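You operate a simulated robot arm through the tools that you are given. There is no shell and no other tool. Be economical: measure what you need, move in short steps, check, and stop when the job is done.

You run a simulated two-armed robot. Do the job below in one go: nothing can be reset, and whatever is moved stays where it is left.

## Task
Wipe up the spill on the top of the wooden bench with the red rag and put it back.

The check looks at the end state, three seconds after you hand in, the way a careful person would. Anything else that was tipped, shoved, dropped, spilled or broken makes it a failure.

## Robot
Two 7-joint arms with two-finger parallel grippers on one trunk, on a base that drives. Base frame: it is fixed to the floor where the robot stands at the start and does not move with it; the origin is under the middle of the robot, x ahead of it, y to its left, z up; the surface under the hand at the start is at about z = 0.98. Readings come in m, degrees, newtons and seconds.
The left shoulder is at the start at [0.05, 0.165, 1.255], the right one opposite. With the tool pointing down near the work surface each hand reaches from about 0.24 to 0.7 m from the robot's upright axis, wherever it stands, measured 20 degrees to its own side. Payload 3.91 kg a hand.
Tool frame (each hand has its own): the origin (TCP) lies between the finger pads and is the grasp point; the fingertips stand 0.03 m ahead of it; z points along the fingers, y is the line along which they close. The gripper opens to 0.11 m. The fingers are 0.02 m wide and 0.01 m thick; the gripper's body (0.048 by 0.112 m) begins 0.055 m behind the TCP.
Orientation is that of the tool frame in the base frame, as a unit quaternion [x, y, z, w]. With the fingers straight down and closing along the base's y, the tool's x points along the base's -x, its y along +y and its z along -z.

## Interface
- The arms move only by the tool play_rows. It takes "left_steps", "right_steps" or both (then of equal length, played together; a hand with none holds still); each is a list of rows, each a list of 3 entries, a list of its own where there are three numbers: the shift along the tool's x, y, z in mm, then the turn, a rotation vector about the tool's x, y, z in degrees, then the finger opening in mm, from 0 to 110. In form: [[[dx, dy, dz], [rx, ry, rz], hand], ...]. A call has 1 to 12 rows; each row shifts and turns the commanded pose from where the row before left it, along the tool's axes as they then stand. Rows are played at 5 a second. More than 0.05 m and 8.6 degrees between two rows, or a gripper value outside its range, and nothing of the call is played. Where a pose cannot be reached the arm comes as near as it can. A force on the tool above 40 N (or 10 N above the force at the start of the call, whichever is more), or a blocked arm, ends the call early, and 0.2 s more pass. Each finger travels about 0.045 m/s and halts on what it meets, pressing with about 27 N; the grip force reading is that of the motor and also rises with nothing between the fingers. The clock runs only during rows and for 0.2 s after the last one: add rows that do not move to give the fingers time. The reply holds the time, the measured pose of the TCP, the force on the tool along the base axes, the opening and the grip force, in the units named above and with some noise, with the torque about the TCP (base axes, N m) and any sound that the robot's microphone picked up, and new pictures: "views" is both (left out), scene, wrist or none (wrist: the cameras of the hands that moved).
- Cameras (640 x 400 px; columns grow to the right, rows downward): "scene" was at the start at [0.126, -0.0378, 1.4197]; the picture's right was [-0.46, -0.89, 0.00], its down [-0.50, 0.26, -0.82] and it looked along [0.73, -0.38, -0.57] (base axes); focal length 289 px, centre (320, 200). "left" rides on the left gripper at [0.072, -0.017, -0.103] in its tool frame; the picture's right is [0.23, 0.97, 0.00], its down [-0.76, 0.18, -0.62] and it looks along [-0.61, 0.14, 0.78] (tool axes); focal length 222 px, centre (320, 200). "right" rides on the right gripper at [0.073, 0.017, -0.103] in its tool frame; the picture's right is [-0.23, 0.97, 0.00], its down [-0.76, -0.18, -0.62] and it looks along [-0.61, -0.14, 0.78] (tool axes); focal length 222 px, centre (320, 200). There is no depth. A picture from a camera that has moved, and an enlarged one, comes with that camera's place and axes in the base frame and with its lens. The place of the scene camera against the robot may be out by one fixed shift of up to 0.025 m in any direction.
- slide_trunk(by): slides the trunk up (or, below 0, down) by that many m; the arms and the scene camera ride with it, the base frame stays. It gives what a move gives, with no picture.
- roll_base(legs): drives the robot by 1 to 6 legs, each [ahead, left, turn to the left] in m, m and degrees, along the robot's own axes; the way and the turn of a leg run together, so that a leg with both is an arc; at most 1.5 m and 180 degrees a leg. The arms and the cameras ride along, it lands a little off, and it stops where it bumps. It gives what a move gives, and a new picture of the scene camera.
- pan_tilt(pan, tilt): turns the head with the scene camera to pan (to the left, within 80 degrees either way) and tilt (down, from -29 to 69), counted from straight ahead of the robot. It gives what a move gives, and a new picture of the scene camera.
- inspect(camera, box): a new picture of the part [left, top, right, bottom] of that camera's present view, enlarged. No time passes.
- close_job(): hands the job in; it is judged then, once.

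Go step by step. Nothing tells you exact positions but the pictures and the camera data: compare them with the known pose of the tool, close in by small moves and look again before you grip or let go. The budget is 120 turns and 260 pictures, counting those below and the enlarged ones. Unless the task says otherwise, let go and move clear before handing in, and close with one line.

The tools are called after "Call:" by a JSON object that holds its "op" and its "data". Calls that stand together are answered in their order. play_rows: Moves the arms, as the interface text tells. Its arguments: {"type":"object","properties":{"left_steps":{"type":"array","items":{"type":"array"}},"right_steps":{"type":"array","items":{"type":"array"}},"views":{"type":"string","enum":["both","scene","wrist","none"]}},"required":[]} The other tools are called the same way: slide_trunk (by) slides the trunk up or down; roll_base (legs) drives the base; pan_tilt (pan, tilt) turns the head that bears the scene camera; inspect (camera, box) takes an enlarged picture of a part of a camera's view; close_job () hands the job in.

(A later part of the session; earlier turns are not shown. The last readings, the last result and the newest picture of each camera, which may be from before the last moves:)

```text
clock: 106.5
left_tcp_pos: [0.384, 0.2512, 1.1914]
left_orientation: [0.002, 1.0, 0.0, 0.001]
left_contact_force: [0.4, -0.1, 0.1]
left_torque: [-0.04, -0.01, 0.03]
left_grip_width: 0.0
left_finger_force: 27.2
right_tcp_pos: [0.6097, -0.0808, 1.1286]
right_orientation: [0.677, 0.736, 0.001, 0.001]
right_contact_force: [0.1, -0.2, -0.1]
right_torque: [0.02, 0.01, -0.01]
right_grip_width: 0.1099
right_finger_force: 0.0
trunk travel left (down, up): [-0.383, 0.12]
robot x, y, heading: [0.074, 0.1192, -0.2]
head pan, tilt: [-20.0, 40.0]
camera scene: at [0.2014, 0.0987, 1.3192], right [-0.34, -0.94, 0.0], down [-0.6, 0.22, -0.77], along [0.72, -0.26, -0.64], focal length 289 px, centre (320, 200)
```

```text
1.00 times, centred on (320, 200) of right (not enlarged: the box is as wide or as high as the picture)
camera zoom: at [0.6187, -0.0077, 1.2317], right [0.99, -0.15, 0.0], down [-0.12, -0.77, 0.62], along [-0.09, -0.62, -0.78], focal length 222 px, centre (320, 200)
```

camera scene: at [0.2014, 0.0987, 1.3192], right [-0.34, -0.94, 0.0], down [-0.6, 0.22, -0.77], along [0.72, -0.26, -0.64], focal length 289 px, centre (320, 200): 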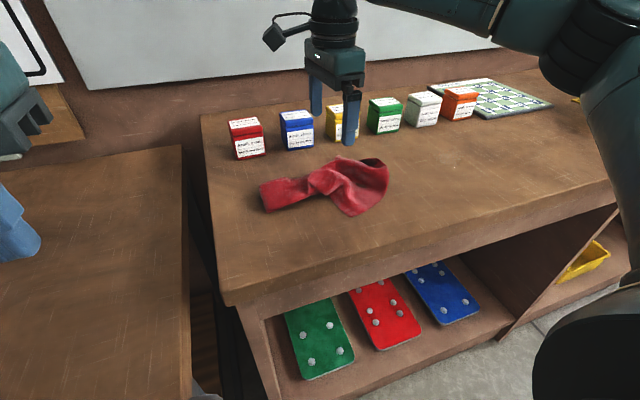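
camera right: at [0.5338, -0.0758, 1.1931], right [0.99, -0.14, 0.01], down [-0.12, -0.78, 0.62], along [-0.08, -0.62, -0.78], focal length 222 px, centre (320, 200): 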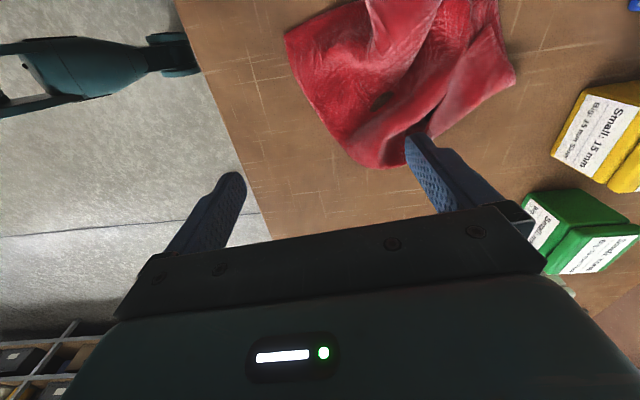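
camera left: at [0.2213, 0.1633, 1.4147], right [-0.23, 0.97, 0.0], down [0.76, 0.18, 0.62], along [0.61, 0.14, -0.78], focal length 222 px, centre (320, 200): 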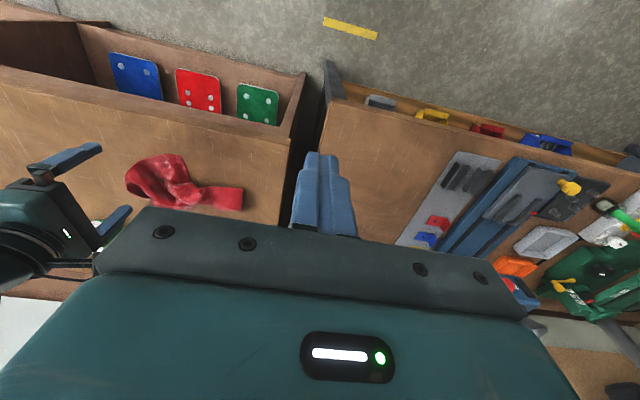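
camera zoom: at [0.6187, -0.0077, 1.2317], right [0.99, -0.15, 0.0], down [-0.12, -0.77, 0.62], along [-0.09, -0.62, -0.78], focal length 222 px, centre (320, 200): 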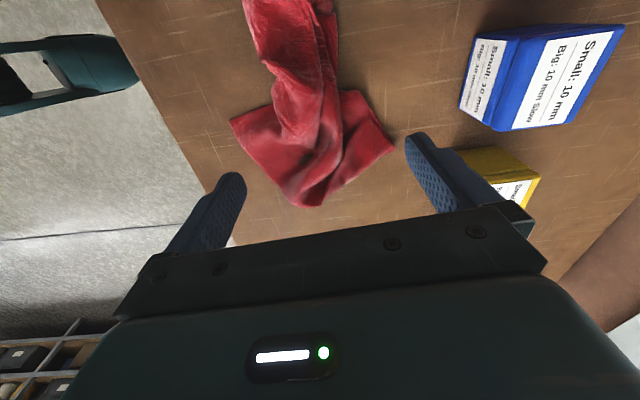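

The hand is now centred over the rag's ridge. I'll lower it and grip.

Call:
{"op": "play_rows", "data": {"right_steps": [[[0, -4, 40], [0, 0, 0], 110], [[0, -4, 40], [0, 0, 0], 110], [[0, 0, 25], [0, 0, 0], 110], [[0, 0, 8], [0, 0, 0], 110], [[0, 0, 0], [0, 0, 0], 60], [[0, 0, 0], [0, 0, 0], 0], [[0, 0, 0], [0, 0, 0], 0], [[0, 0, 0], [0, 0, 0], 0], [[0, 0, 0], [0, 0, 0], 0]]}}

```text
clock: 108.5
left_tcp_pos: [0.3838, 0.2491, 1.1921]
left_orientation: [0.001, 1.0, 0.0, 0.001]
left_contact_force: [0.1, -0.2, 0.2]
left_torque: [0.01, 0.01, 0.02]
left_grip_width: 0.0001
left_finger_force: 26.5
right_tcp_pos: [0.6018, -0.0816, 1.0171]
right_orientation: [0.677, 0.736, 0.002, 0.001]
right_contact_force: [-0.1, 1.1, 1.4]
right_torque: [0.05, 0.01, 0.0]
right_grip_width: 0.0071
right_finger_force: 5.1
trunk travel left (down, up): [-0.383, 0.12]
robot x, y, heading: [0.0756, 0.1224, -0.3]
head pan, tilt: [-20.0, 40.0]
camera scene: at [0.2007, 0.0982, 1.3193], right [-0.34, -0.94, 0.0], down [-0.6, 0.22, -0.77], along [0.72, -0.26, -0.64], focal length 289 px, centre (320, 200)
camera right: at [0.6106, -0.0081, 1.12], right [0.99, -0.15, 0.0], down [-0.12, -0.77, 0.62], along [-0.09, -0.62, -0.78], focal length 222 px, centre (320, 200)
```

scene: 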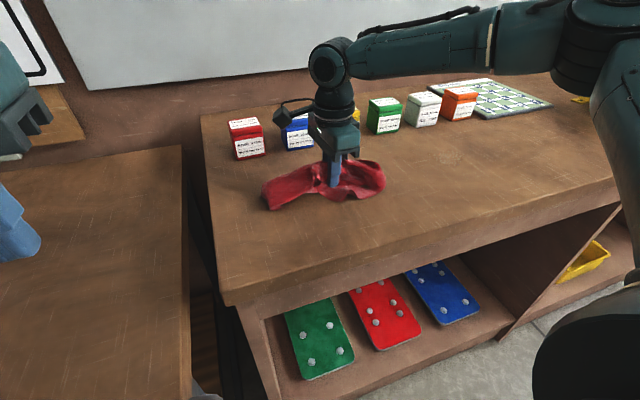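
right: 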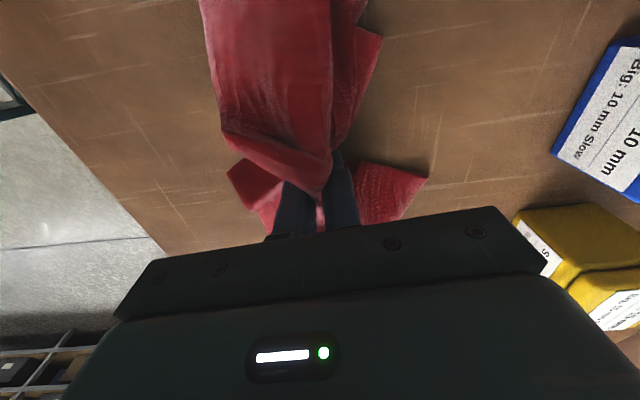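

Gripping cloth. I'll let the fingers close fully and lift straight up to look beneath.

Call:
{"op": "play_rows", "data": {"right_steps": [[[0, 0, 0], [0, 0, 0], 0], [[0, 0, 0], [0, 0, 0], 0], [[0, 0, -30], [0, 0, 0], 0], [[0, 0, -40], [0, 0, 0], 0], [[0, 0, -40], [0, 0, 0], 0], [[0, 0, -30], [0, 0, 0], 0], [[0, 0, 0], [0, 0, 0], 0]]}}

```text
clock: 110.1
left_tcp_pos: [0.3831, 0.2492, 1.1903]
left_orientation: [0.001, 1.0, 0.0, 0.0]
left_contact_force: [0.5, -1.0, -0.1]
left_torque: [0.0, 0.05, -0.04]
left_grip_width: 0.0001
left_finger_force: 26.3
right_tcp_pos: [0.6025, -0.0826, 1.157]
right_orientation: [0.678, 0.735, 0.002, 0.002]
right_contact_force: [0.6, -0.4, 0.6]
right_torque: [0.0, -0.03, 0.02]
right_grip_width: 0.0058
right_finger_force: 27.3
trunk travel left (down, up): [-0.383, 0.12]
robot x, y, heading: [0.0745, 0.1279, -0.2]
head pan, tilt: [-20.0, 40.0]
camera scene: at [0.2006, 0.0983, 1.3193], right [-0.34, -0.94, 0.0], down [-0.6, 0.22, -0.77], along [0.72, -0.26, -0.64], focal length 289 px, centre (320, 200)
camera right: at [0.6103, -0.0094, 1.2607], right [0.99, -0.15, 0.0], down [-0.12, -0.77, 0.62], along [-0.09, -0.62, -0.78], focal length 222 px, centre (320, 200)
```

scene: 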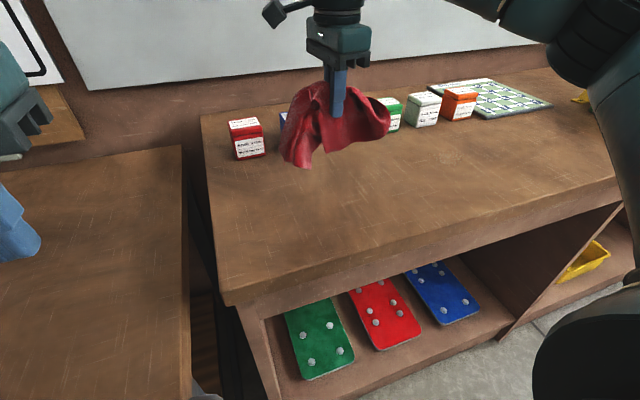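
right: 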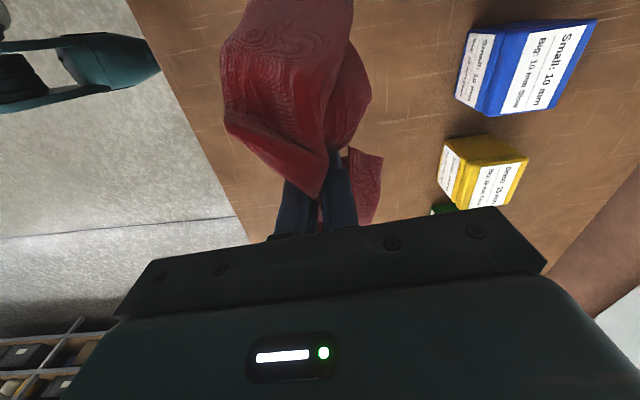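

Nothing obvious beneath the rag, but I see a faint sheen on the wood to the right. I'll enlarge it.

Call:
{"op": "inspect", "data": {"camera": "scene", "box": [340, 90, 560, 230]}}

Call:
{"op": "inspect", "data": {"camera": "scene", "box": [200, 140, 400, 280]}}

```text
2.86 times, centred on (450, 160) of scene
camera zoom: at [0.2006, 0.0983, 1.3193], right [-0.34, -0.94, 0.0], down [-0.6, 0.22, -0.77], along [0.72, -0.26, -0.64], focal length 825 px, centre (-51, 314)
```

zoom: 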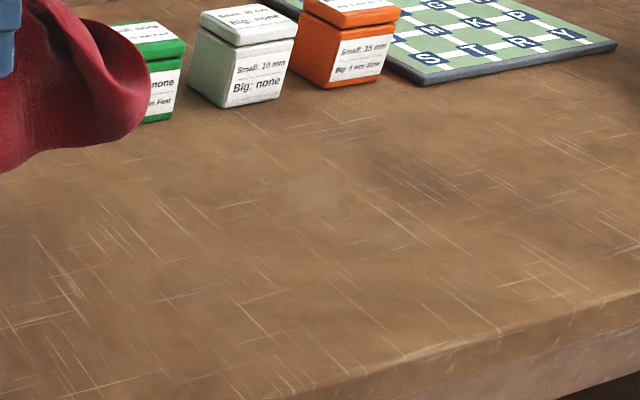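

```text
2.86 times, centred on (300, 210) of scene
camera zoom: at [0.2006, 0.0983, 1.3193], right [-0.34, -0.94, 0.0], down [-0.6, 0.22, -0.77], along [0.72, -0.26, -0.64], focal length 825 px, centre (377, 171)
```

zoom: 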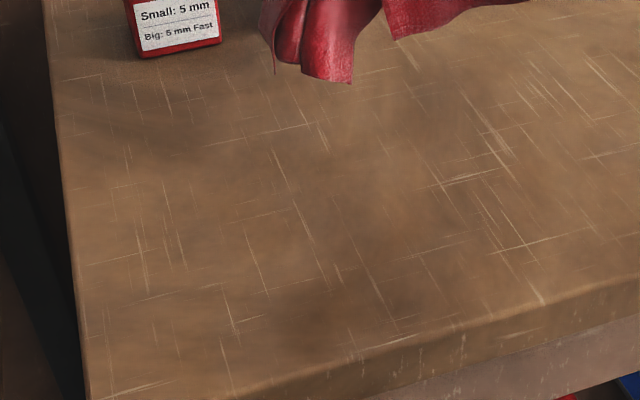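

There's a faint lighter patch at about (0.62, -0.34) — maybe a clear liquid. I'll lift the hand and move right to view it closer.

Call:
{"op": "play_rows", "data": {"right_steps": [[[0, -20, -40], [0, 0, 0], 0], [[0, -30, -20], [0, 0, 0], 0], [[0, -30, 0], [0, 0, 0], 0]], "views": "none"}}

Call:
{"op": "roll_base", "data": {"legs": [[0, -0.25, 0]]}}

Call:
{"op": "pan_tilt", "data": {"pan": -18, "tilt": 40}}

Call:
{"op": "inspect", "data": {"camera": "scene", "box": [220, 100, 440, 240]}}

Call:
{"op": "inspect", "data": {"camera": "right", "box": [100, 0, 640, 250]}}

```text
clock: 110.9
left_tcp_pos: [0.3821, 0.2506, 1.1918]
left_orientation: [0.001, 1.0, 0.0, 0.001]
left_contact_force: [-0.3, -0.1, 0.2]
left_torque: [0.01, -0.02, 0.0]
left_grip_width: 0.0
left_finger_force: 27.6
right_tcp_pos: [0.5202, -0.0897, 1.2157]
right_orientation: [0.677, 0.736, 0.002, 0.002]
right_contact_force: [0.5, 0.1, -0.7]
right_torque: [0.03, -0.01, -0.01]
right_grip_width: 0.0055
right_finger_force: 26.5
trunk travel left (down, up): [-0.383, 0.12]
robot x, y, heading: [0.0714, 0.1268, -0.0]
head pan, tilt: [-20.0, 40.0]
```

```text
clock: 113.7
left_tcp_pos: [0.3819, 0.0035, 1.1913]
left_orientation: [0.001, 1.0, 0.0, 0.0]
left_contact_force: [0.3, -0.4, 0.0]
left_torque: [-0.02, 0.03, -0.02]
left_grip_width: 0.0
left_finger_force: 26.9
right_tcp_pos: [0.5213, -0.3355, 1.2149]
right_orientation: [0.676, 0.736, 0.002, 0.002]
right_contact_force: [-1.2, -0.2, -0.4]
right_torque: [0.02, -0.01, 0.0]
right_grip_width: 0.0057
right_finger_force: 26.6
trunk travel left (down, up): [-0.383, 0.12]
robot x, y, heading: [0.0738, -0.1234, -0.3]
head pan, tilt: [-20.0, 40.0]
camera scene: at [0.2004, -0.1491, 1.3193], right [-0.34, -0.94, 0.0], down [-0.6, 0.22, -0.77], along [0.72, -0.26, -0.64], focal length 289 px, centre (320, 200)
```

scene: 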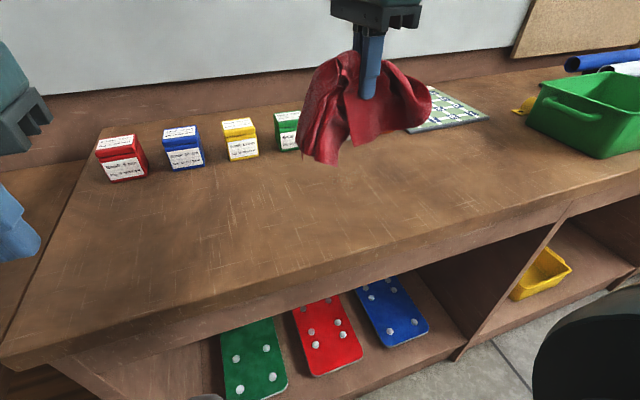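

```text
clock: 114.3
left_tcp_pos: [0.3824, 0.0029, 1.1922]
left_orientation: [0.001, 1.0, 0.0, 0.0]
left_contact_force: [-0.9, 0.1, -0.1]
left_torque: [-0.03, 0.04, 0.04]
left_grip_width: 0.0002
left_finger_force: 28.0
right_tcp_pos: [0.5204, -0.3361, 1.2148]
right_orientation: [0.677, 0.736, 0.001, 0.001]
right_contact_force: [0.2, -0.1, 0.4]
right_torque: [-0.02, -0.03, 0.02]
right_grip_width: 0.0057
right_finger_force: 26.8
trunk travel left (down, up): [-0.383, 0.12]
robot x, y, heading: [0.0752, -0.1228, -0.1]
head pan, tilt: [-18.0, 40.0]
camera scene: at [0.2014, -0.1461, 1.3193], right [-0.31, -0.95, 0.0], down [-0.61, 0.2, -0.77], along [0.73, -0.24, -0.64], focal length 289 px, centre (320, 200)
```

scene: 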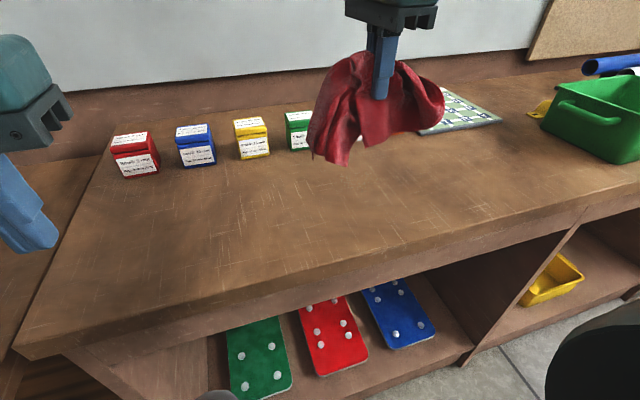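

```text
2.86 times, centred on (330, 170) of scene
camera zoom: at [0.2014, -0.1461, 1.3193], right [-0.31, -0.95, 0.0], down [-0.61, 0.2, -0.77], along [0.73, -0.24, -0.64], focal length 825 px, centre (291, 286)
```

zoom: 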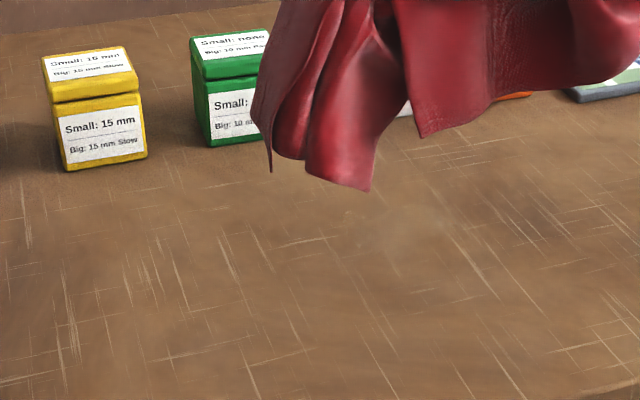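

```text
1.19 times, centred on (370, 125) of right
camera zoom: at [0.5298, -0.2629, 1.3181], right [0.99, -0.14, 0.0], down [-0.12, -0.77, 0.62], along [-0.09, -0.62, -0.78], focal length 263 px, centre (261, 289)
```

zoom: 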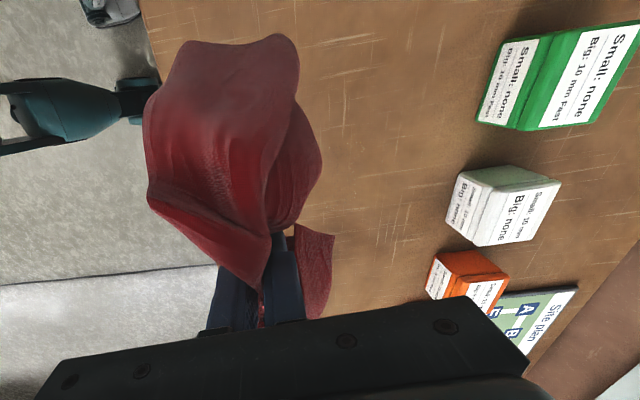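

Call:
{"op": "inspect", "data": {"camera": "right", "box": [330, 40, 500, 150]}}

Call:
{"op": "inspect", "data": {"camera": "scene", "box": [310, 130, 410, 195]}}

```text
3.64 times, centred on (415, 95) of right
camera zoom: at [0.5298, -0.2629, 1.3181], right [0.99, -0.14, 0.0], down [-0.12, -0.77, 0.62], along [-0.09, -0.62, -0.78], focal length 808 px, centre (-26, 582)
```

zoom: 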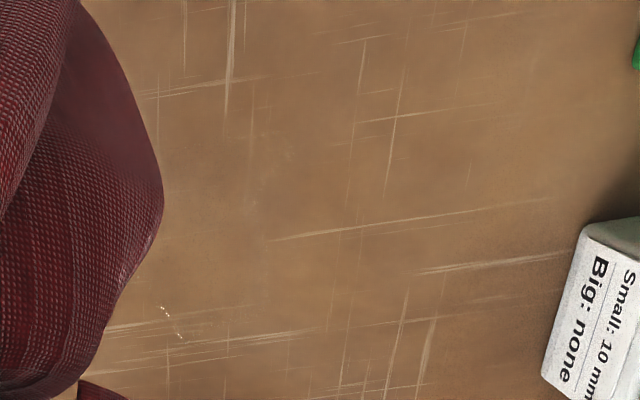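

```text
6.15 times, centred on (360, 162) of scene
camera zoom: at [0.2014, -0.1461, 1.3193], right [-0.31, -0.95, 0.0], down [-0.61, 0.2, -0.77], along [0.73, -0.24, -0.64], focal length 1777 px, centre (74, 431)
```

zoom: 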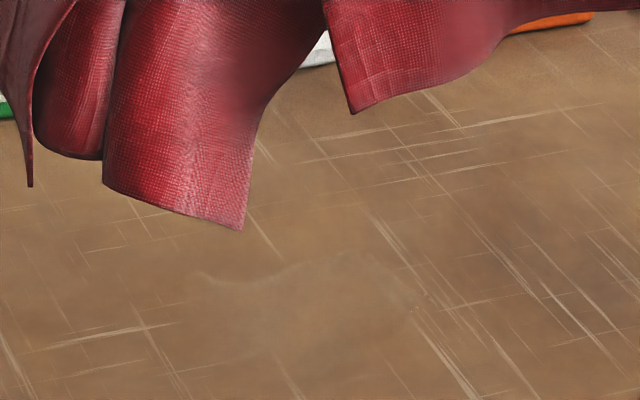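

A clear puddle with a wavy outline lies at roughly x 0.58–0.66, y -0.33…-0.40. I'll move the rag aside to map its full extent.

Call:
{"op": "play_rows", "data": {"right_steps": [[[-45, -30, 0], [0, 0, 0], 0], [[-45, -30, 0], [0, 0, 0], 0], [[-45, -20, 0], [0, 0, 0], 0], [[-45, 0, 0], [0, 0, 0], 0]], "views": "none"}}

Call:
{"op": "pan_tilt", "data": {"pan": -22, "tilt": 40}}

Call:
{"op": "inspect", "data": {"camera": "scene", "box": [250, 110, 410, 210]}}

Call:
{"op": "inspect", "data": {"camera": "left", "box": [0, 0, 640, 400]}}

```text
refused: row 1 steps farther than a row can; nothing moved
```

```text
clock: 114.9
left_tcp_pos: [0.3823, 0.0037, 1.192]
left_orientation: [0.001, 1.0, 0.0, 0.0]
left_contact_force: [0.2, -0.7, -0.2]
left_torque: [-0.02, 0.02, -0.01]
left_grip_width: 0.0001
left_finger_force: 26.9
right_tcp_pos: [0.5202, -0.3356, 1.2143]
right_orientation: [0.677, 0.736, 0.002, 0.002]
right_contact_force: [-0.4, -0.2, 0.4]
right_torque: [-0.02, 0.02, 0.01]
right_grip_width: 0.0059
right_finger_force: 26.9
trunk travel left (down, up): [-0.383, 0.12]
robot x, y, heading: [0.0693, -0.1222, -0.0]
head pan, tilt: [-22.0, 40.0]
camera scene: at [0.1993, -0.1516, 1.3193], right [-0.38, -0.93, 0.0], down [-0.6, 0.24, -0.77], along [0.71, -0.29, -0.64], focal length 289 px, centre (320, 200)
```

scene: 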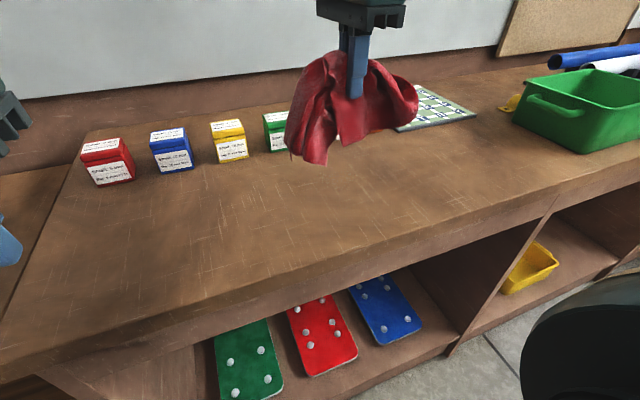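

```text
4.00 times, centred on (330, 160) of scene
camera zoom: at [0.1993, -0.1516, 1.3193], right [-0.38, -0.93, 0.0], down [-0.6, 0.24, -0.77], along [0.71, -0.29, -0.64], focal length 1155 px, centre (280, 360)
```

zoom: 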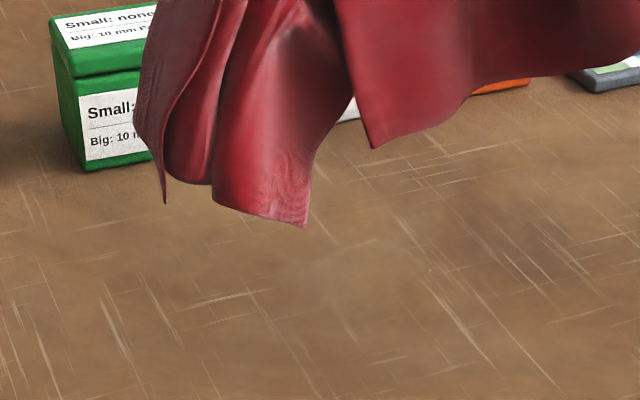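

```text
1.00 times, centred on (320, 200) of left (not enlarged: the box is as wide or as high as the picture)
camera zoom: at [0.3093, -0.0136, 1.2947], right [-0.23, 0.97, 0.0], down [0.76, 0.18, 0.62], along [0.61, 0.14, -0.78], focal length 222 px, centre (320, 200)
```

zoom: 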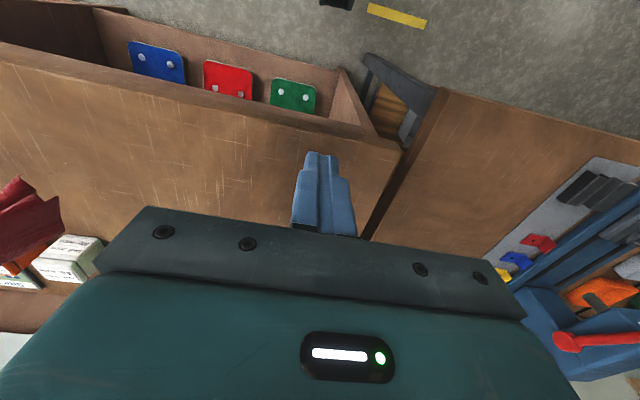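

Call:
{"op": "play_rows", "data": {"right_steps": [[[-40, -10, 0], [0, 0, 0], 0], [[-40, -10, 0], [0, 0, 0], 0], [[-40, -10, 0], [0, 0, 0], 0], [[-40, -10, 0], [0, 0, 0], 0], [[-40, 0, 0], [0, 0, 0], 0]], "views": "none"}}

Call:
{"op": "inspect", "data": {"camera": "scene", "box": [270, 110, 430, 210]}}

Call:
{"op": "pan_tilt", "data": {"pan": -35, "tilt": 40}}

Call:
{"op": "inspect", "data": {"camera": "scene", "box": [200, 80, 360, 180]}}

```text
clock: 116.1
left_tcp_pos: [0.3827, 0.0025, 1.1908]
left_orientation: [0.001, 1.0, 0.0, 0.0]
left_contact_force: [0.4, -0.2, -0.7]
left_torque: [0.03, -0.03, 0.0]
left_grip_width: 0.0001
left_finger_force: 27.0
right_tcp_pos: [0.4996, -0.541, 1.2128]
right_orientation: [0.676, 0.737, 0.001, 0.002]
right_contact_force: [-1.3, -0.5, 0.0]
right_torque: [0.0, 0.01, -0.01]
right_grip_width: 0.0059
right_finger_force: 26.6
trunk travel left (down, up): [-0.383, 0.12]
robot x, y, heading: [0.0744, -0.1234, 0.1]
head pan, tilt: [-22.0, 40.0]
```

```text
4.00 times, centred on (350, 160) of scene
camera zoom: at [0.1994, -0.1522, 1.3193], right [-0.38, -0.93, 0.0], down [-0.6, 0.24, -0.77], along [0.71, -0.29, -0.64], focal length 1155 px, centre (200, 360)
```

zoom: 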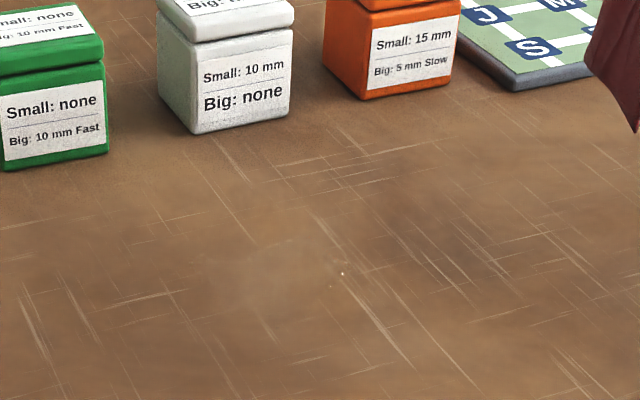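

```text
clock: 116.9
left_tcp_pos: [0.3823, 0.0023, 1.1916]
left_orientation: [0.001, 1.0, 0.0, 0.0]
left_contact_force: [0.2, 0.2, 0.3]
left_torque: [0.0, -0.03, 0.02]
left_grip_width: 0.0002
left_finger_force: 26.7
right_tcp_pos: [0.4991, -0.5386, 1.213]
right_orientation: [0.677, 0.736, 0.003, 0.001]
right_contact_force: [-0.2, -0.1, -0.9]
right_torque: [-0.03, -0.04, 0.04]
right_grip_width: 0.0057
right_finger_force: 27.0
trunk travel left (down, up): [-0.383, 0.12]
robot x, y, heading: [0.0697, -0.1194, -0.2]
head pan, tilt: [-35.0, 40.0]
camera scene: at [0.1902, -0.1686, 1.3193], right [-0.57, -0.82, 0.0], down [-0.53, 0.37, -0.77], along [0.63, -0.44, -0.64], focal length 289 px, centre (320, 200)
```

scene: 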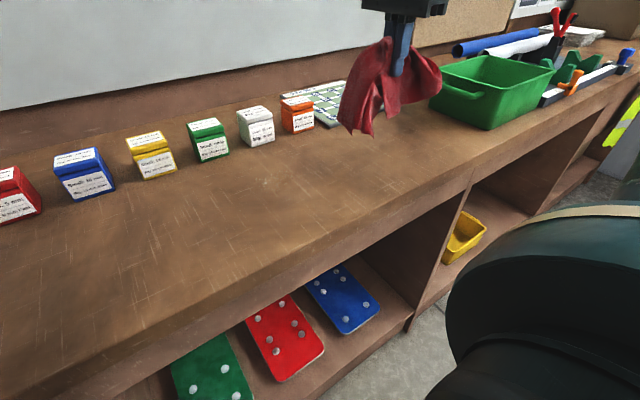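

```text
4.00 times, centred on (280, 130) of scene
camera zoom: at [0.1902, -0.1686, 1.3193], right [-0.57, -0.82, 0.0], down [-0.53, 0.37, -0.77], along [0.63, -0.44, -0.64], focal length 1155 px, centre (480, 480)
```

zoom: 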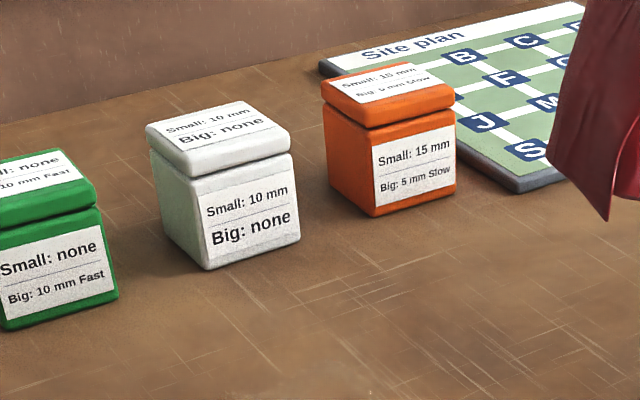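

Call:
{"op": "inspect", "data": {"camera": "scene", "box": [220, 150, 330, 220]}}

Call:
{"op": "inspect", "data": {"camera": "right", "box": [100, 0, 640, 250]}}

```text
5.71 times, centred on (275, 185) of scene
camera zoom: at [0.1902, -0.1686, 1.3193], right [-0.57, -0.82, 0.0], down [-0.53, 0.37, -0.77], along [0.63, -0.44, -0.64], focal length 1650 px, centre (577, 286)
```

zoom: 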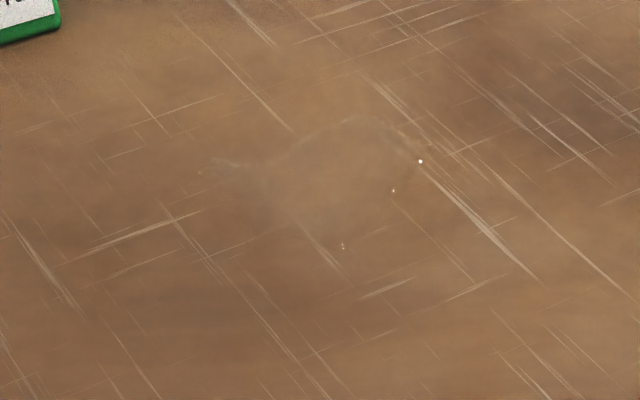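

```text
1.19 times, centred on (370, 125) of right
camera zoom: at [0.5076, -0.4658, 1.3158], right [0.99, -0.14, 0.0], down [-0.12, -0.77, 0.62], along [-0.09, -0.62, -0.78], focal length 263 px, centre (261, 289)
```

zoom: 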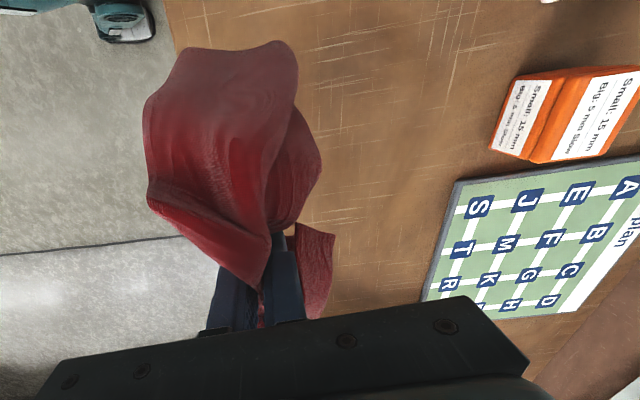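

The puddle's outline is clear now: centre about (0.62, -0.36), roughly 4–5 cm in radius. I'll bring the rag over it and lower it on.

Call:
{"op": "play_rows", "data": {"right_steps": [[[34, 23, 0], [0, 0, 0], 0], [[34, 23, 0], [0, 0, 0], 0], [[34, 23, 0], [0, 0, 0], 0], [[34, 23, 0], [0, 0, 0], 0], [[34, 23, 20], [0, 0, 0], 0], [[0, 0, 40], [0, 0, 0], 0], [[0, 0, 40], [0, 0, 0], 0], [[0, 0, 40], [0, 0, 0], 0], [[0, 0, 35], [0, 0, 0], 0], [[0, 0, 15], [0, 0, 0], 0], [[0, 0, 0], [0, 0, 0], 0]]}}

```text
clock: 119.3
left_tcp_pos: [0.3827, 0.0037, 1.1912]
left_orientation: [0.001, 1.0, 0.0, 0.0]
left_contact_force: [-0.6, 0.5, -0.4]
left_torque: [0.02, -0.03, 0.02]
left_grip_width: 0.0
left_finger_force: 27.1
right_tcp_pos: [0.5987, -0.3586, 1.0237]
right_orientation: [0.678, 0.735, 0.002, 0.002]
right_contact_force: [0.5, 0.3, 0.0]
right_torque: [-0.03, 0.0, -0.01]
right_grip_width: 0.0056
right_finger_force: 26.4
trunk travel left (down, up): [-0.383, 0.12]
robot x, y, heading: [0.0706, -0.1249, -0.1]
head pan, tilt: [-35.0, 40.0]
camera scene: at [0.1901, -0.1685, 1.3193], right [-0.57, -0.82, 0.0], down [-0.53, 0.37, -0.77], along [0.63, -0.44, -0.64], focal length 289 px, centre (320, 200)
camera right: at [0.6087, -0.2861, 1.128], right [0.99, -0.14, 0.0], down [-0.12, -0.77, 0.62], along [-0.09, -0.62, -0.78], focal length 222 px, centre (320, 200)
```

scene: 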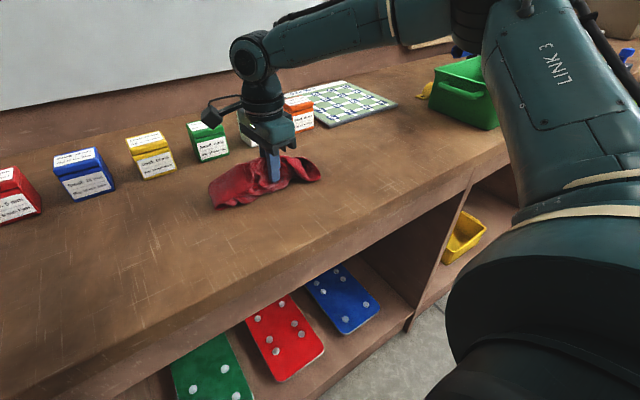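
right: 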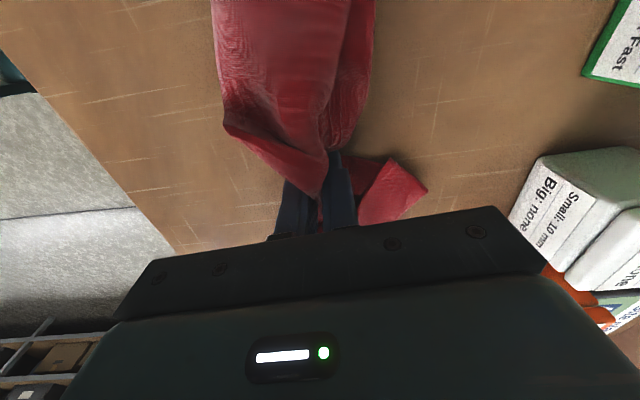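

The rag lies over the puddle. I'll press lightly and wipe back and forth.

Call:
{"op": "play_rows", "data": {"right_steps": [[[0, 0, 8], [0, 0, 0], 0], [[0, -30, 0], [0, 0, 0], 0], [[0, 25, 0], [0, 0, 0], 0], [[0, 25, 0], [0, 0, 0], 0], [[0, 25, 0], [0, 0, 0], 0], [[30, 0, 0], [0, 0, 0], 0], [[0, -30, 0], [0, 0, 0], 0], [[0, -30, 0], [0, 0, 0], 0], [[0, -20, 0], [0, 0, 0], 0], [[-30, 5, 0], [0, 0, 0], 0], [[-30, 0, 0], [0, 0, 0], 0], [[0, 30, 0], [0, 0, 0], 0]], "views": "none"}}

Call:
{"op": "play_rows", "data": {"right_steps": [[[0, 30, 0], [0, 0, 0], 0], [[0, 15, 0], [0, 0, 0], 0], [[0, -30, 0], [0, 0, 0], 0], [[0, -30, 0], [0, 0, 0], 0], [[30, 20, 0], [0, 0, 0], 0], [[30, 0, 0], [0, 0, 0], 0], [[30, 20, 0], [0, 0, 0], 0], [[-30, 0, 0], [0, 0, 0], 0], [[-30, 0, 0], [0, 0, 0], 0], [[-30, 0, 0], [0, 0, 0], 0], [[0, 25, 0], [0, 0, 0], 0], [[30, 0, 0], [0, 0, 0], 0]]}}

```text
clock: 121.9
left_tcp_pos: [0.3822, 0.0032, 1.1916]
left_orientation: [0.001, 1.0, 0.0, 0.0]
left_contact_force: [-1.0, 0.0, 0.3]
left_torque: [0.0, 0.0, 0.0]
left_grip_width: 0.0
left_finger_force: 26.7
right_tcp_pos: [0.5793, -0.4044, 1.0198]
right_orientation: [0.676, 0.737, 0.001, 0.001]
right_contact_force: [0.0, -0.2, 0.8]
right_torque: [-0.01, -0.01, -0.01]
right_grip_width: 0.0056
right_finger_force: 27.1
right hand out of reach, approached as far as the arm can: row 5, 6
trunk travel left (down, up): [-0.383, 0.12]
robot x, y, heading: [0.0718, -0.1244, 0.1]
head pan, tilt: [-35.0, 40.0]
```

```text
clock: 124.5
left_tcp_pos: [0.3828, 0.0022, 1.1904]
left_orientation: [0.001, 1.0, 0.0, 0.0]
left_contact_force: [0.0, 0.0, -0.3]
left_torque: [0.0, 0.01, 0.01]
left_grip_width: 0.0
left_finger_force: 27.1
right_tcp_pos: [0.6244, -0.3684, 1.02]
right_orientation: [0.677, 0.736, 0.002, 0.002]
right_contact_force: [-1.2, 0.2, -0.6]
right_torque: [0.01, 0.01, 0.02]
right_grip_width: 0.0056
right_finger_force: 26.8
trunk travel left (down, up): [-0.383, 0.12]
robot x, y, heading: [0.0728, -0.1221, -0.2]
head pan, tilt: [-35.0, 40.0]
camera scene: at [0.19, -0.1686, 1.3193], right [-0.57, -0.82, 0.0], down [-0.53, 0.37, -0.77], along [0.63, -0.44, -0.64], focal length 289 px, centre (320, 200)
camera right: at [0.634, -0.2957, 1.124], right [0.99, -0.14, 0.0], down [-0.12, -0.77, 0.62], along [-0.09, -0.62, -0.78], focal length 222 px, centre (320, 200)
```

scene: 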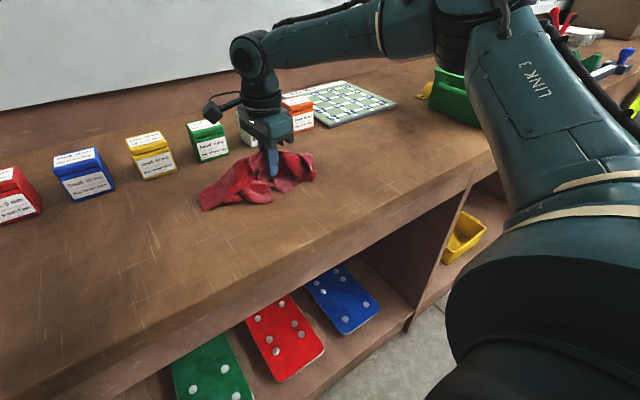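
right: 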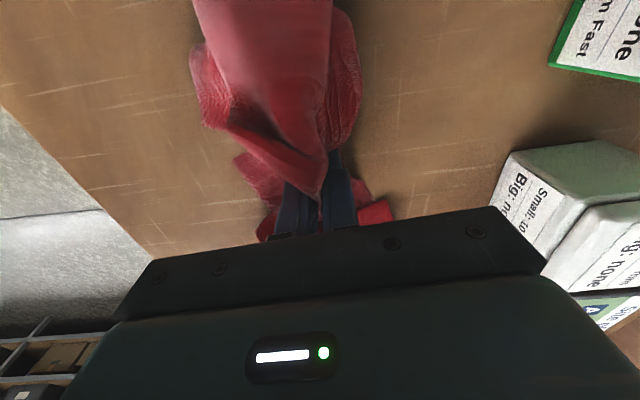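

I'll lift the rag aside and check the puddle.

Call:
{"op": "play_rows", "data": {"right_steps": [[[0, 0, -40], [0, 0, 0], 0], [[0, 0, -40], [0, 0, 0], 0], [[0, 0, -40], [0, 0, 0], 0], [[-40, -15, 0], [0, 0, 0], 0], [[-40, -15, 0], [0, 0, 0], 0], [[-40, -15, 0], [0, 0, 0], 0], [[-40, -15, 0], [0, 0, 0], 0]], "views": "none"}}

Call:
{"op": "inspect", "data": {"camera": "scene", "box": [220, 150, 330, 220]}}

```text
clock: 126.1
left_tcp_pos: [0.3824, 0.0024, 1.193]
left_orientation: [0.001, 1.0, 0.0, 0.0]
left_contact_force: [0.9, -0.7, 0.5]
left_torque: [-0.03, -0.03, 0.02]
left_grip_width: 0.0001
left_finger_force: 27.0
right_tcp_pos: [0.5778, -0.532, 1.1427]
right_orientation: [0.676, 0.736, 0.003, 0.001]
right_contact_force: [-0.1, -1.0, 0.5]
right_torque: [0.02, 0.03, 0.02]
right_grip_width: 0.0056
right_finger_force: 27.4
trunk travel left (down, up): [-0.383, 0.12]
robot x, y, heading: [0.0716, -0.1226, -0.4]
head pan, tilt: [-35.0, 40.0]
```

```text
5.71 times, centred on (275, 185) of scene
camera zoom: at [0.1899, -0.1692, 1.3193], right [-0.57, -0.82, 0.0], down [-0.53, 0.37, -0.77], along [0.63, -0.44, -0.64], focal length 1650 px, centre (577, 286)
```

zoom: 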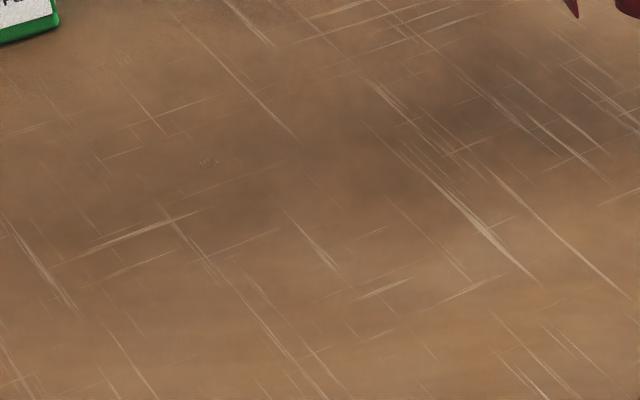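

Nearly all gone; a tiny remnant stays at about (0.65, -0.33). I'll move slightly closer and wipe that spot too.

Call:
{"op": "roll_base", "data": {"legs": [[0.03, 0, 0]]}}

Call:
{"op": "play_rows", "data": {"right_steps": [[[40, 10, 0], [0, 0, 0], 0], [[40, 10, 0], [0, 0, 0], 0], [[40, 10, 0], [0, 0, 0], 0], [[40, 12, 0], [0, 0, 0], 0], [[36, 12, 0], [0, 0, 0], 0], [[0, 0, 40], [0, 0, 0], 0], [[0, 0, 40], [0, 0, 0], 0], [[0, 0, 40], [0, 0, 0], 0], [[0, 0, 7], [0, 0, 0], 0], [[0, -30, 0], [0, 0, 0], 0], [[0, 30, 0], [0, 0, 0], 0], [[0, 0, 0], [0, 0, 0], 0]]}}

```text
clock: 126.9
left_tcp_pos: [0.4145, 0.0027, 1.1911]
left_orientation: [0.001, 1.0, 0.0, 0.001]
left_contact_force: [-0.8, 1.1, -0.4]
left_torque: [-0.01, 0.02, 0.0]
left_grip_width: 0.0
left_finger_force: 26.2
right_tcp_pos: [0.61, -0.5323, 1.1428]
right_orientation: [0.677, 0.736, 0.001, 0.001]
right_contact_force: [0.8, 0.1, -0.4]
right_torque: [0.01, -0.01, 0.02]
right_grip_width: 0.0059
right_finger_force: 27.7
trunk travel left (down, up): [-0.383, 0.12]
robot x, y, heading: [0.1013, -0.1248, -0.1]
head pan, tilt: [-35.0, 40.0]
camera scene: at [0.2211, -0.1687, 1.3192], right [-0.58, -0.82, 0.0], down [-0.53, 0.37, -0.77], along [0.63, -0.44, -0.64], focal length 289 px, centre (320, 200)
```

scene: 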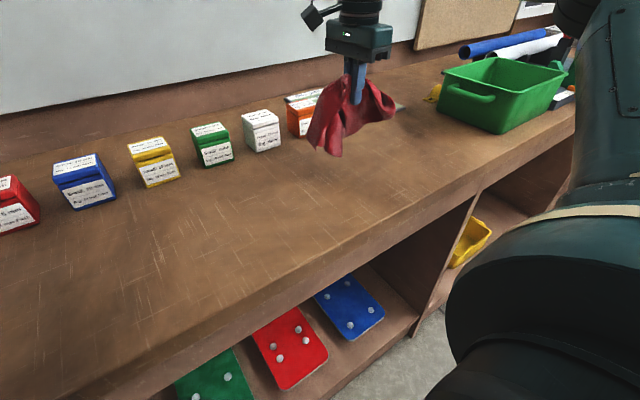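

```text
clock: 129.5
left_tcp_pos: [0.4126, 0.0039, 1.1919]
left_orientation: [0.001, 1.0, 0.0, 0.0]
left_contact_force: [-0.6, 0.4, 0.4]
left_torque: [0.02, 0.01, 0.04]
left_grip_width: 0.0
left_finger_force: 27.0
right_tcp_pos: [0.6415, -0.3345, 1.0169]
right_orientation: [0.677, 0.736, 0.002, 0.002]
right_contact_force: [-1.3, 2.0, 2.1]
right_torque: [0.02, 0.02, 0.01]
right_grip_width: 0.0056
right_finger_force: 26.8
right hand out of reach, approached as far as the arm can: row 5
trunk travel left (down, up): [-0.383, 0.12]
robot x, y, heading: [0.1035, -0.1227, 0.1]
head pan, tilt: [-35.0, 40.0]
camera scene: at [0.2194, -0.1685, 1.3193], right [-0.58, -0.82, 0.0], down [-0.53, 0.37, -0.77], along [0.63, -0.44, -0.64], focal length 289 px, centre (320, 200)
camera right: at [0.6506, -0.2622, 1.12], right [0.99, -0.14, 0.0], down [-0.12, -0.77, 0.62], along [-0.09, -0.62, -0.78], focal length 222 px, centre (320, 200)
```

scene: 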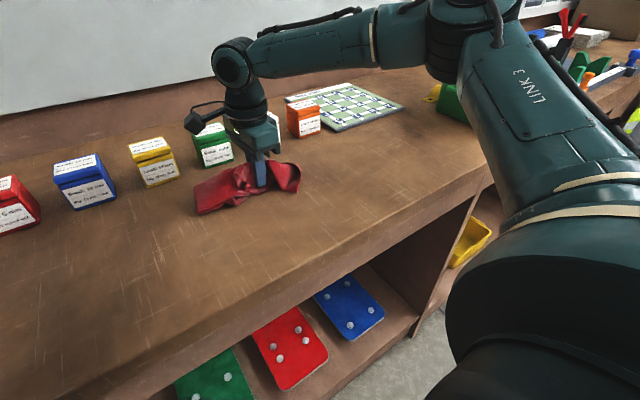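
right: 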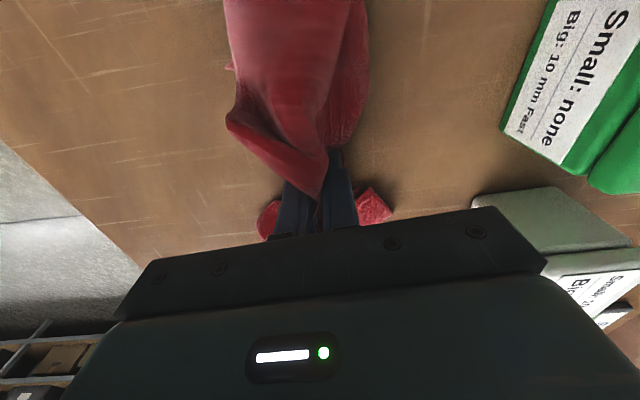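

Call:
{"op": "play_rows", "data": {"right_steps": [[[20, 0, 0], [0, 0, 0], 0], [[-25, 0, 0], [0, 0, 0], 0], [[0, -25, 0], [0, 0, 0], 0], [[25, 0, 0], [0, 0, 0], 0], [[0, 25, 0], [0, 0, 0], 0], [[-25, -15, 0], [0, 0, 0], 0], [[0, 0, -40], [0, 0, 0], 0], [[0, 0, -40], [0, 0, 0], 0], [[0, 0, -40], [0, 0, 0], 0], [[-40, -15, 0], [0, 0, 0], 0], [[-40, -15, 0], [0, 0, 0], 0], [[-40, -15, 0], [0, 0, 0], 0]], "views": "scene"}}

Call:
{"op": "inspect", "data": {"camera": "scene", "box": [180, 140, 340, 240]}}

```text
clock: 132.1
left_tcp_pos: [0.4116, 0.002, 1.1931]
left_orientation: [0.0, 1.0, 0.0, 0.001]
left_contact_force: [0.2, -0.9, 0.7]
left_torque: [0.01, 0.01, -0.02]
left_grip_width: 0.0001
left_finger_force: 27.1
right_tcp_pos: [0.5829, -0.4694, 1.138]
right_orientation: [0.677, 0.736, 0.003, 0.001]
right_contact_force: [-0.1, -0.7, -0.4]
right_torque: [0.03, 0.0, 0.01]
right_grip_width: 0.0058
right_finger_force: 27.0
right hand out of reach, approached as far as the arm can: row 1
trunk travel left (down, up): [-0.383, 0.12]
robot x, y, heading: [0.1034, -0.1229, -0.1]
head pan, tilt: [-35.0, 40.0]
camera scene: at [0.2194, -0.1695, 1.3193], right [-0.58, -0.82, 0.0], down [-0.53, 0.37, -0.77], along [0.63, -0.44, -0.64], focal length 289 px, centre (320, 200)
```

scene: 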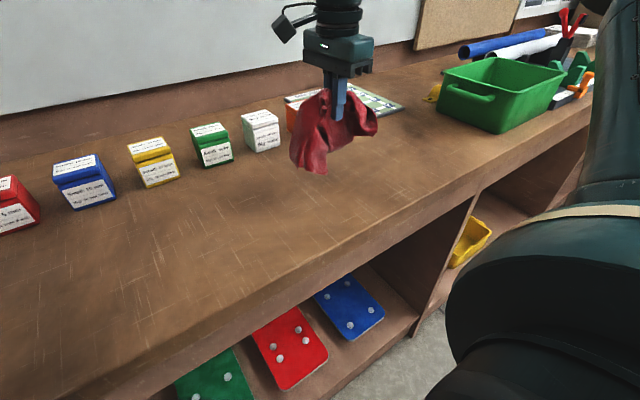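

```text
4.00 times, centred on (260, 190) of scene
camera zoom: at [0.2194, -0.1695, 1.3193], right [-0.58, -0.82, 0.0], down [-0.53, 0.37, -0.77], along [0.63, -0.44, -0.64], focal length 1155 px, centre (560, 240)
```

zoom: 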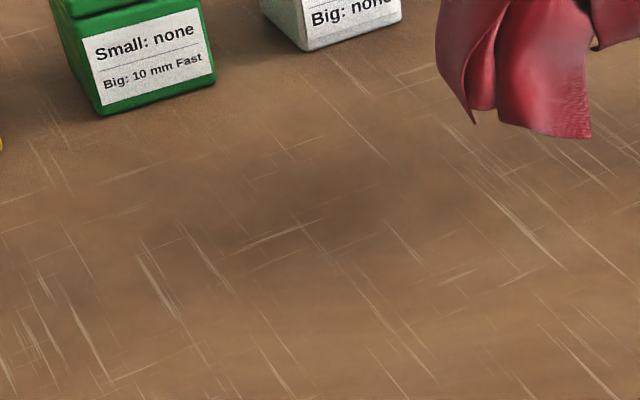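

Call:
{"op": "inspect", "data": {"camera": "scene", "box": [225, 162, 305, 212]}}

Call:
{"op": "inspect", "data": {"camera": "scene", "box": [100, 160, 260, 260]}}

Call:
{"op": "inspect", "data": {"camera": "scene", "box": [290, 130, 450, 230]}}

```text
8.00 times, centred on (265, 187) of scene
camera zoom: at [0.2194, -0.1695, 1.3193], right [-0.58, -0.82, 0.0], down [-0.53, 0.37, -0.77], along [0.63, -0.44, -0.64], focal length 2310 px, centre (760, 304)
```

zoom: 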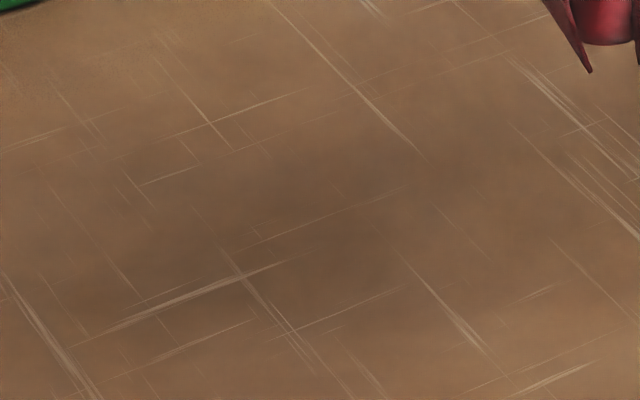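

```text
4.00 times, centred on (180, 210) of scene
camera zoom: at [0.2194, -0.1695, 1.3193], right [-0.58, -0.82, 0.0], down [-0.53, 0.37, -0.77], along [0.63, -0.44, -0.64], focal length 1155 px, centre (880, 160)
```

zoom: 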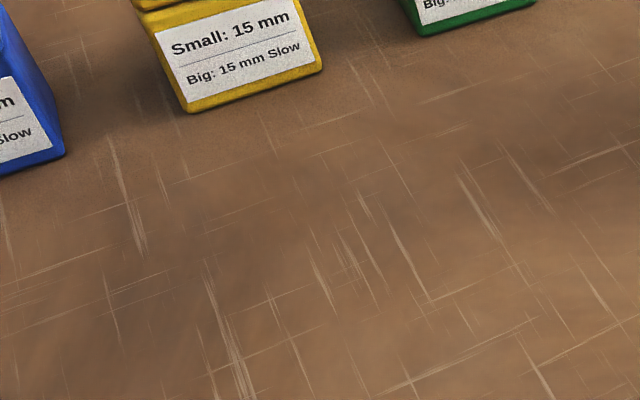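

```text
4.00 times, centred on (370, 180) of scene
camera zoom: at [0.2194, -0.1695, 1.3193], right [-0.58, -0.82, 0.0], down [-0.53, 0.37, -0.77], along [0.63, -0.44, -0.64], focal length 1155 px, centre (120, 280)
```

zoom: 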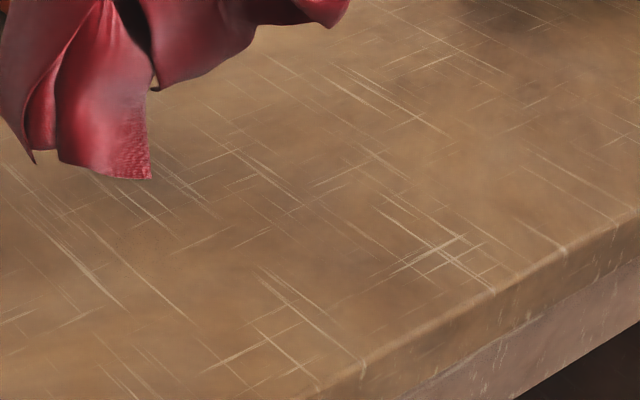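

The spill is gone. Now I'll carry the rag back to where it lay, gripped spot at (0.602, -0.082).

Call:
{"op": "roll_base", "data": {"legs": [[-0.03, 0.245, 0]]}}

Call:
{"op": "pan_tilt", "data": {"pan": -20, "tilt": 40}}

```text
clock: 134.9
left_tcp_pos: [0.3843, 0.2526, 1.1916]
left_orientation: [0.001, 1.0, 0.001, 0.0]
left_contact_force: [0.9, -0.6, 0.7]
left_torque: [0.02, -0.01, 0.0]
left_grip_width: 0.0001
left_finger_force: 27.1
right_tcp_pos: [0.553, -0.219, 1.1378]
right_orientation: [0.677, 0.736, 0.002, 0.002]
right_contact_force: [0.1, 0.0, -0.2]
right_torque: [-0.01, -0.01, 0.01]
right_grip_width: 0.0057
right_finger_force: 27.3
trunk travel left (down, up): [-0.383, 0.12]
robot x, y, heading: [0.0747, 0.1259, -0.2]
head pan, tilt: [-35.0, 40.0]
camera scene: at [0.1904, 0.0806, 1.3193], right [-0.57, -0.82, 0.0], down [-0.53, 0.37, -0.77], along [0.63, -0.44, -0.64], focal length 289 px, centre (320, 200)
```

scene: 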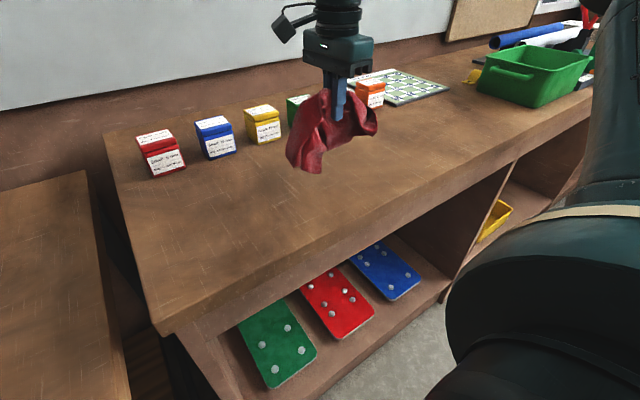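

```text
clock: 135.7
left_tcp_pos: [0.3824, 0.2519, 1.1917]
left_orientation: [0.0, 1.0, 0.0, 0.0]
left_contact_force: [0.9, 0.1, 0.9]
left_torque: [-0.02, -0.01, -0.04]
left_grip_width: 0.0
left_finger_force: 26.9
right_tcp_pos: [0.552, -0.2204, 1.1383]
right_orientation: [0.676, 0.736, 0.002, 0.002]
right_contact_force: [-0.2, -0.1, -1.1]
right_torque: [0.0, -0.03, 0.0]
right_grip_width: 0.0056
right_finger_force: 26.8
trunk travel left (down, up): [-0.383, 0.12]
robot x, y, heading: [0.0701, 0.1282, -0.2]
head pan, tilt: [-20.0, 40.0]
camera scene: at [0.2007, 0.1, 1.3193], right [-0.34, -0.94, 0.0], down [-0.6, 0.22, -0.77], along [0.72, -0.26, -0.64], focal length 289 px, centre (320, 200)
```

scene: 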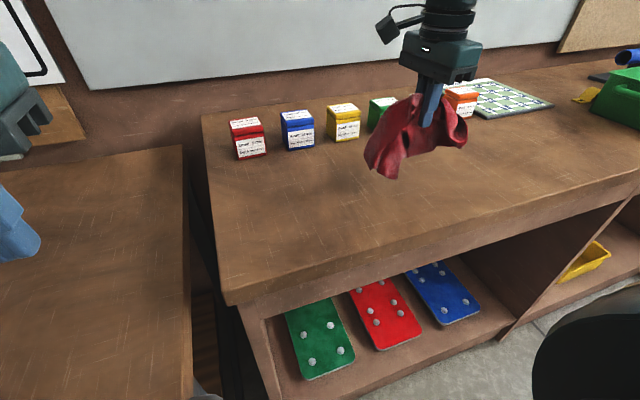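

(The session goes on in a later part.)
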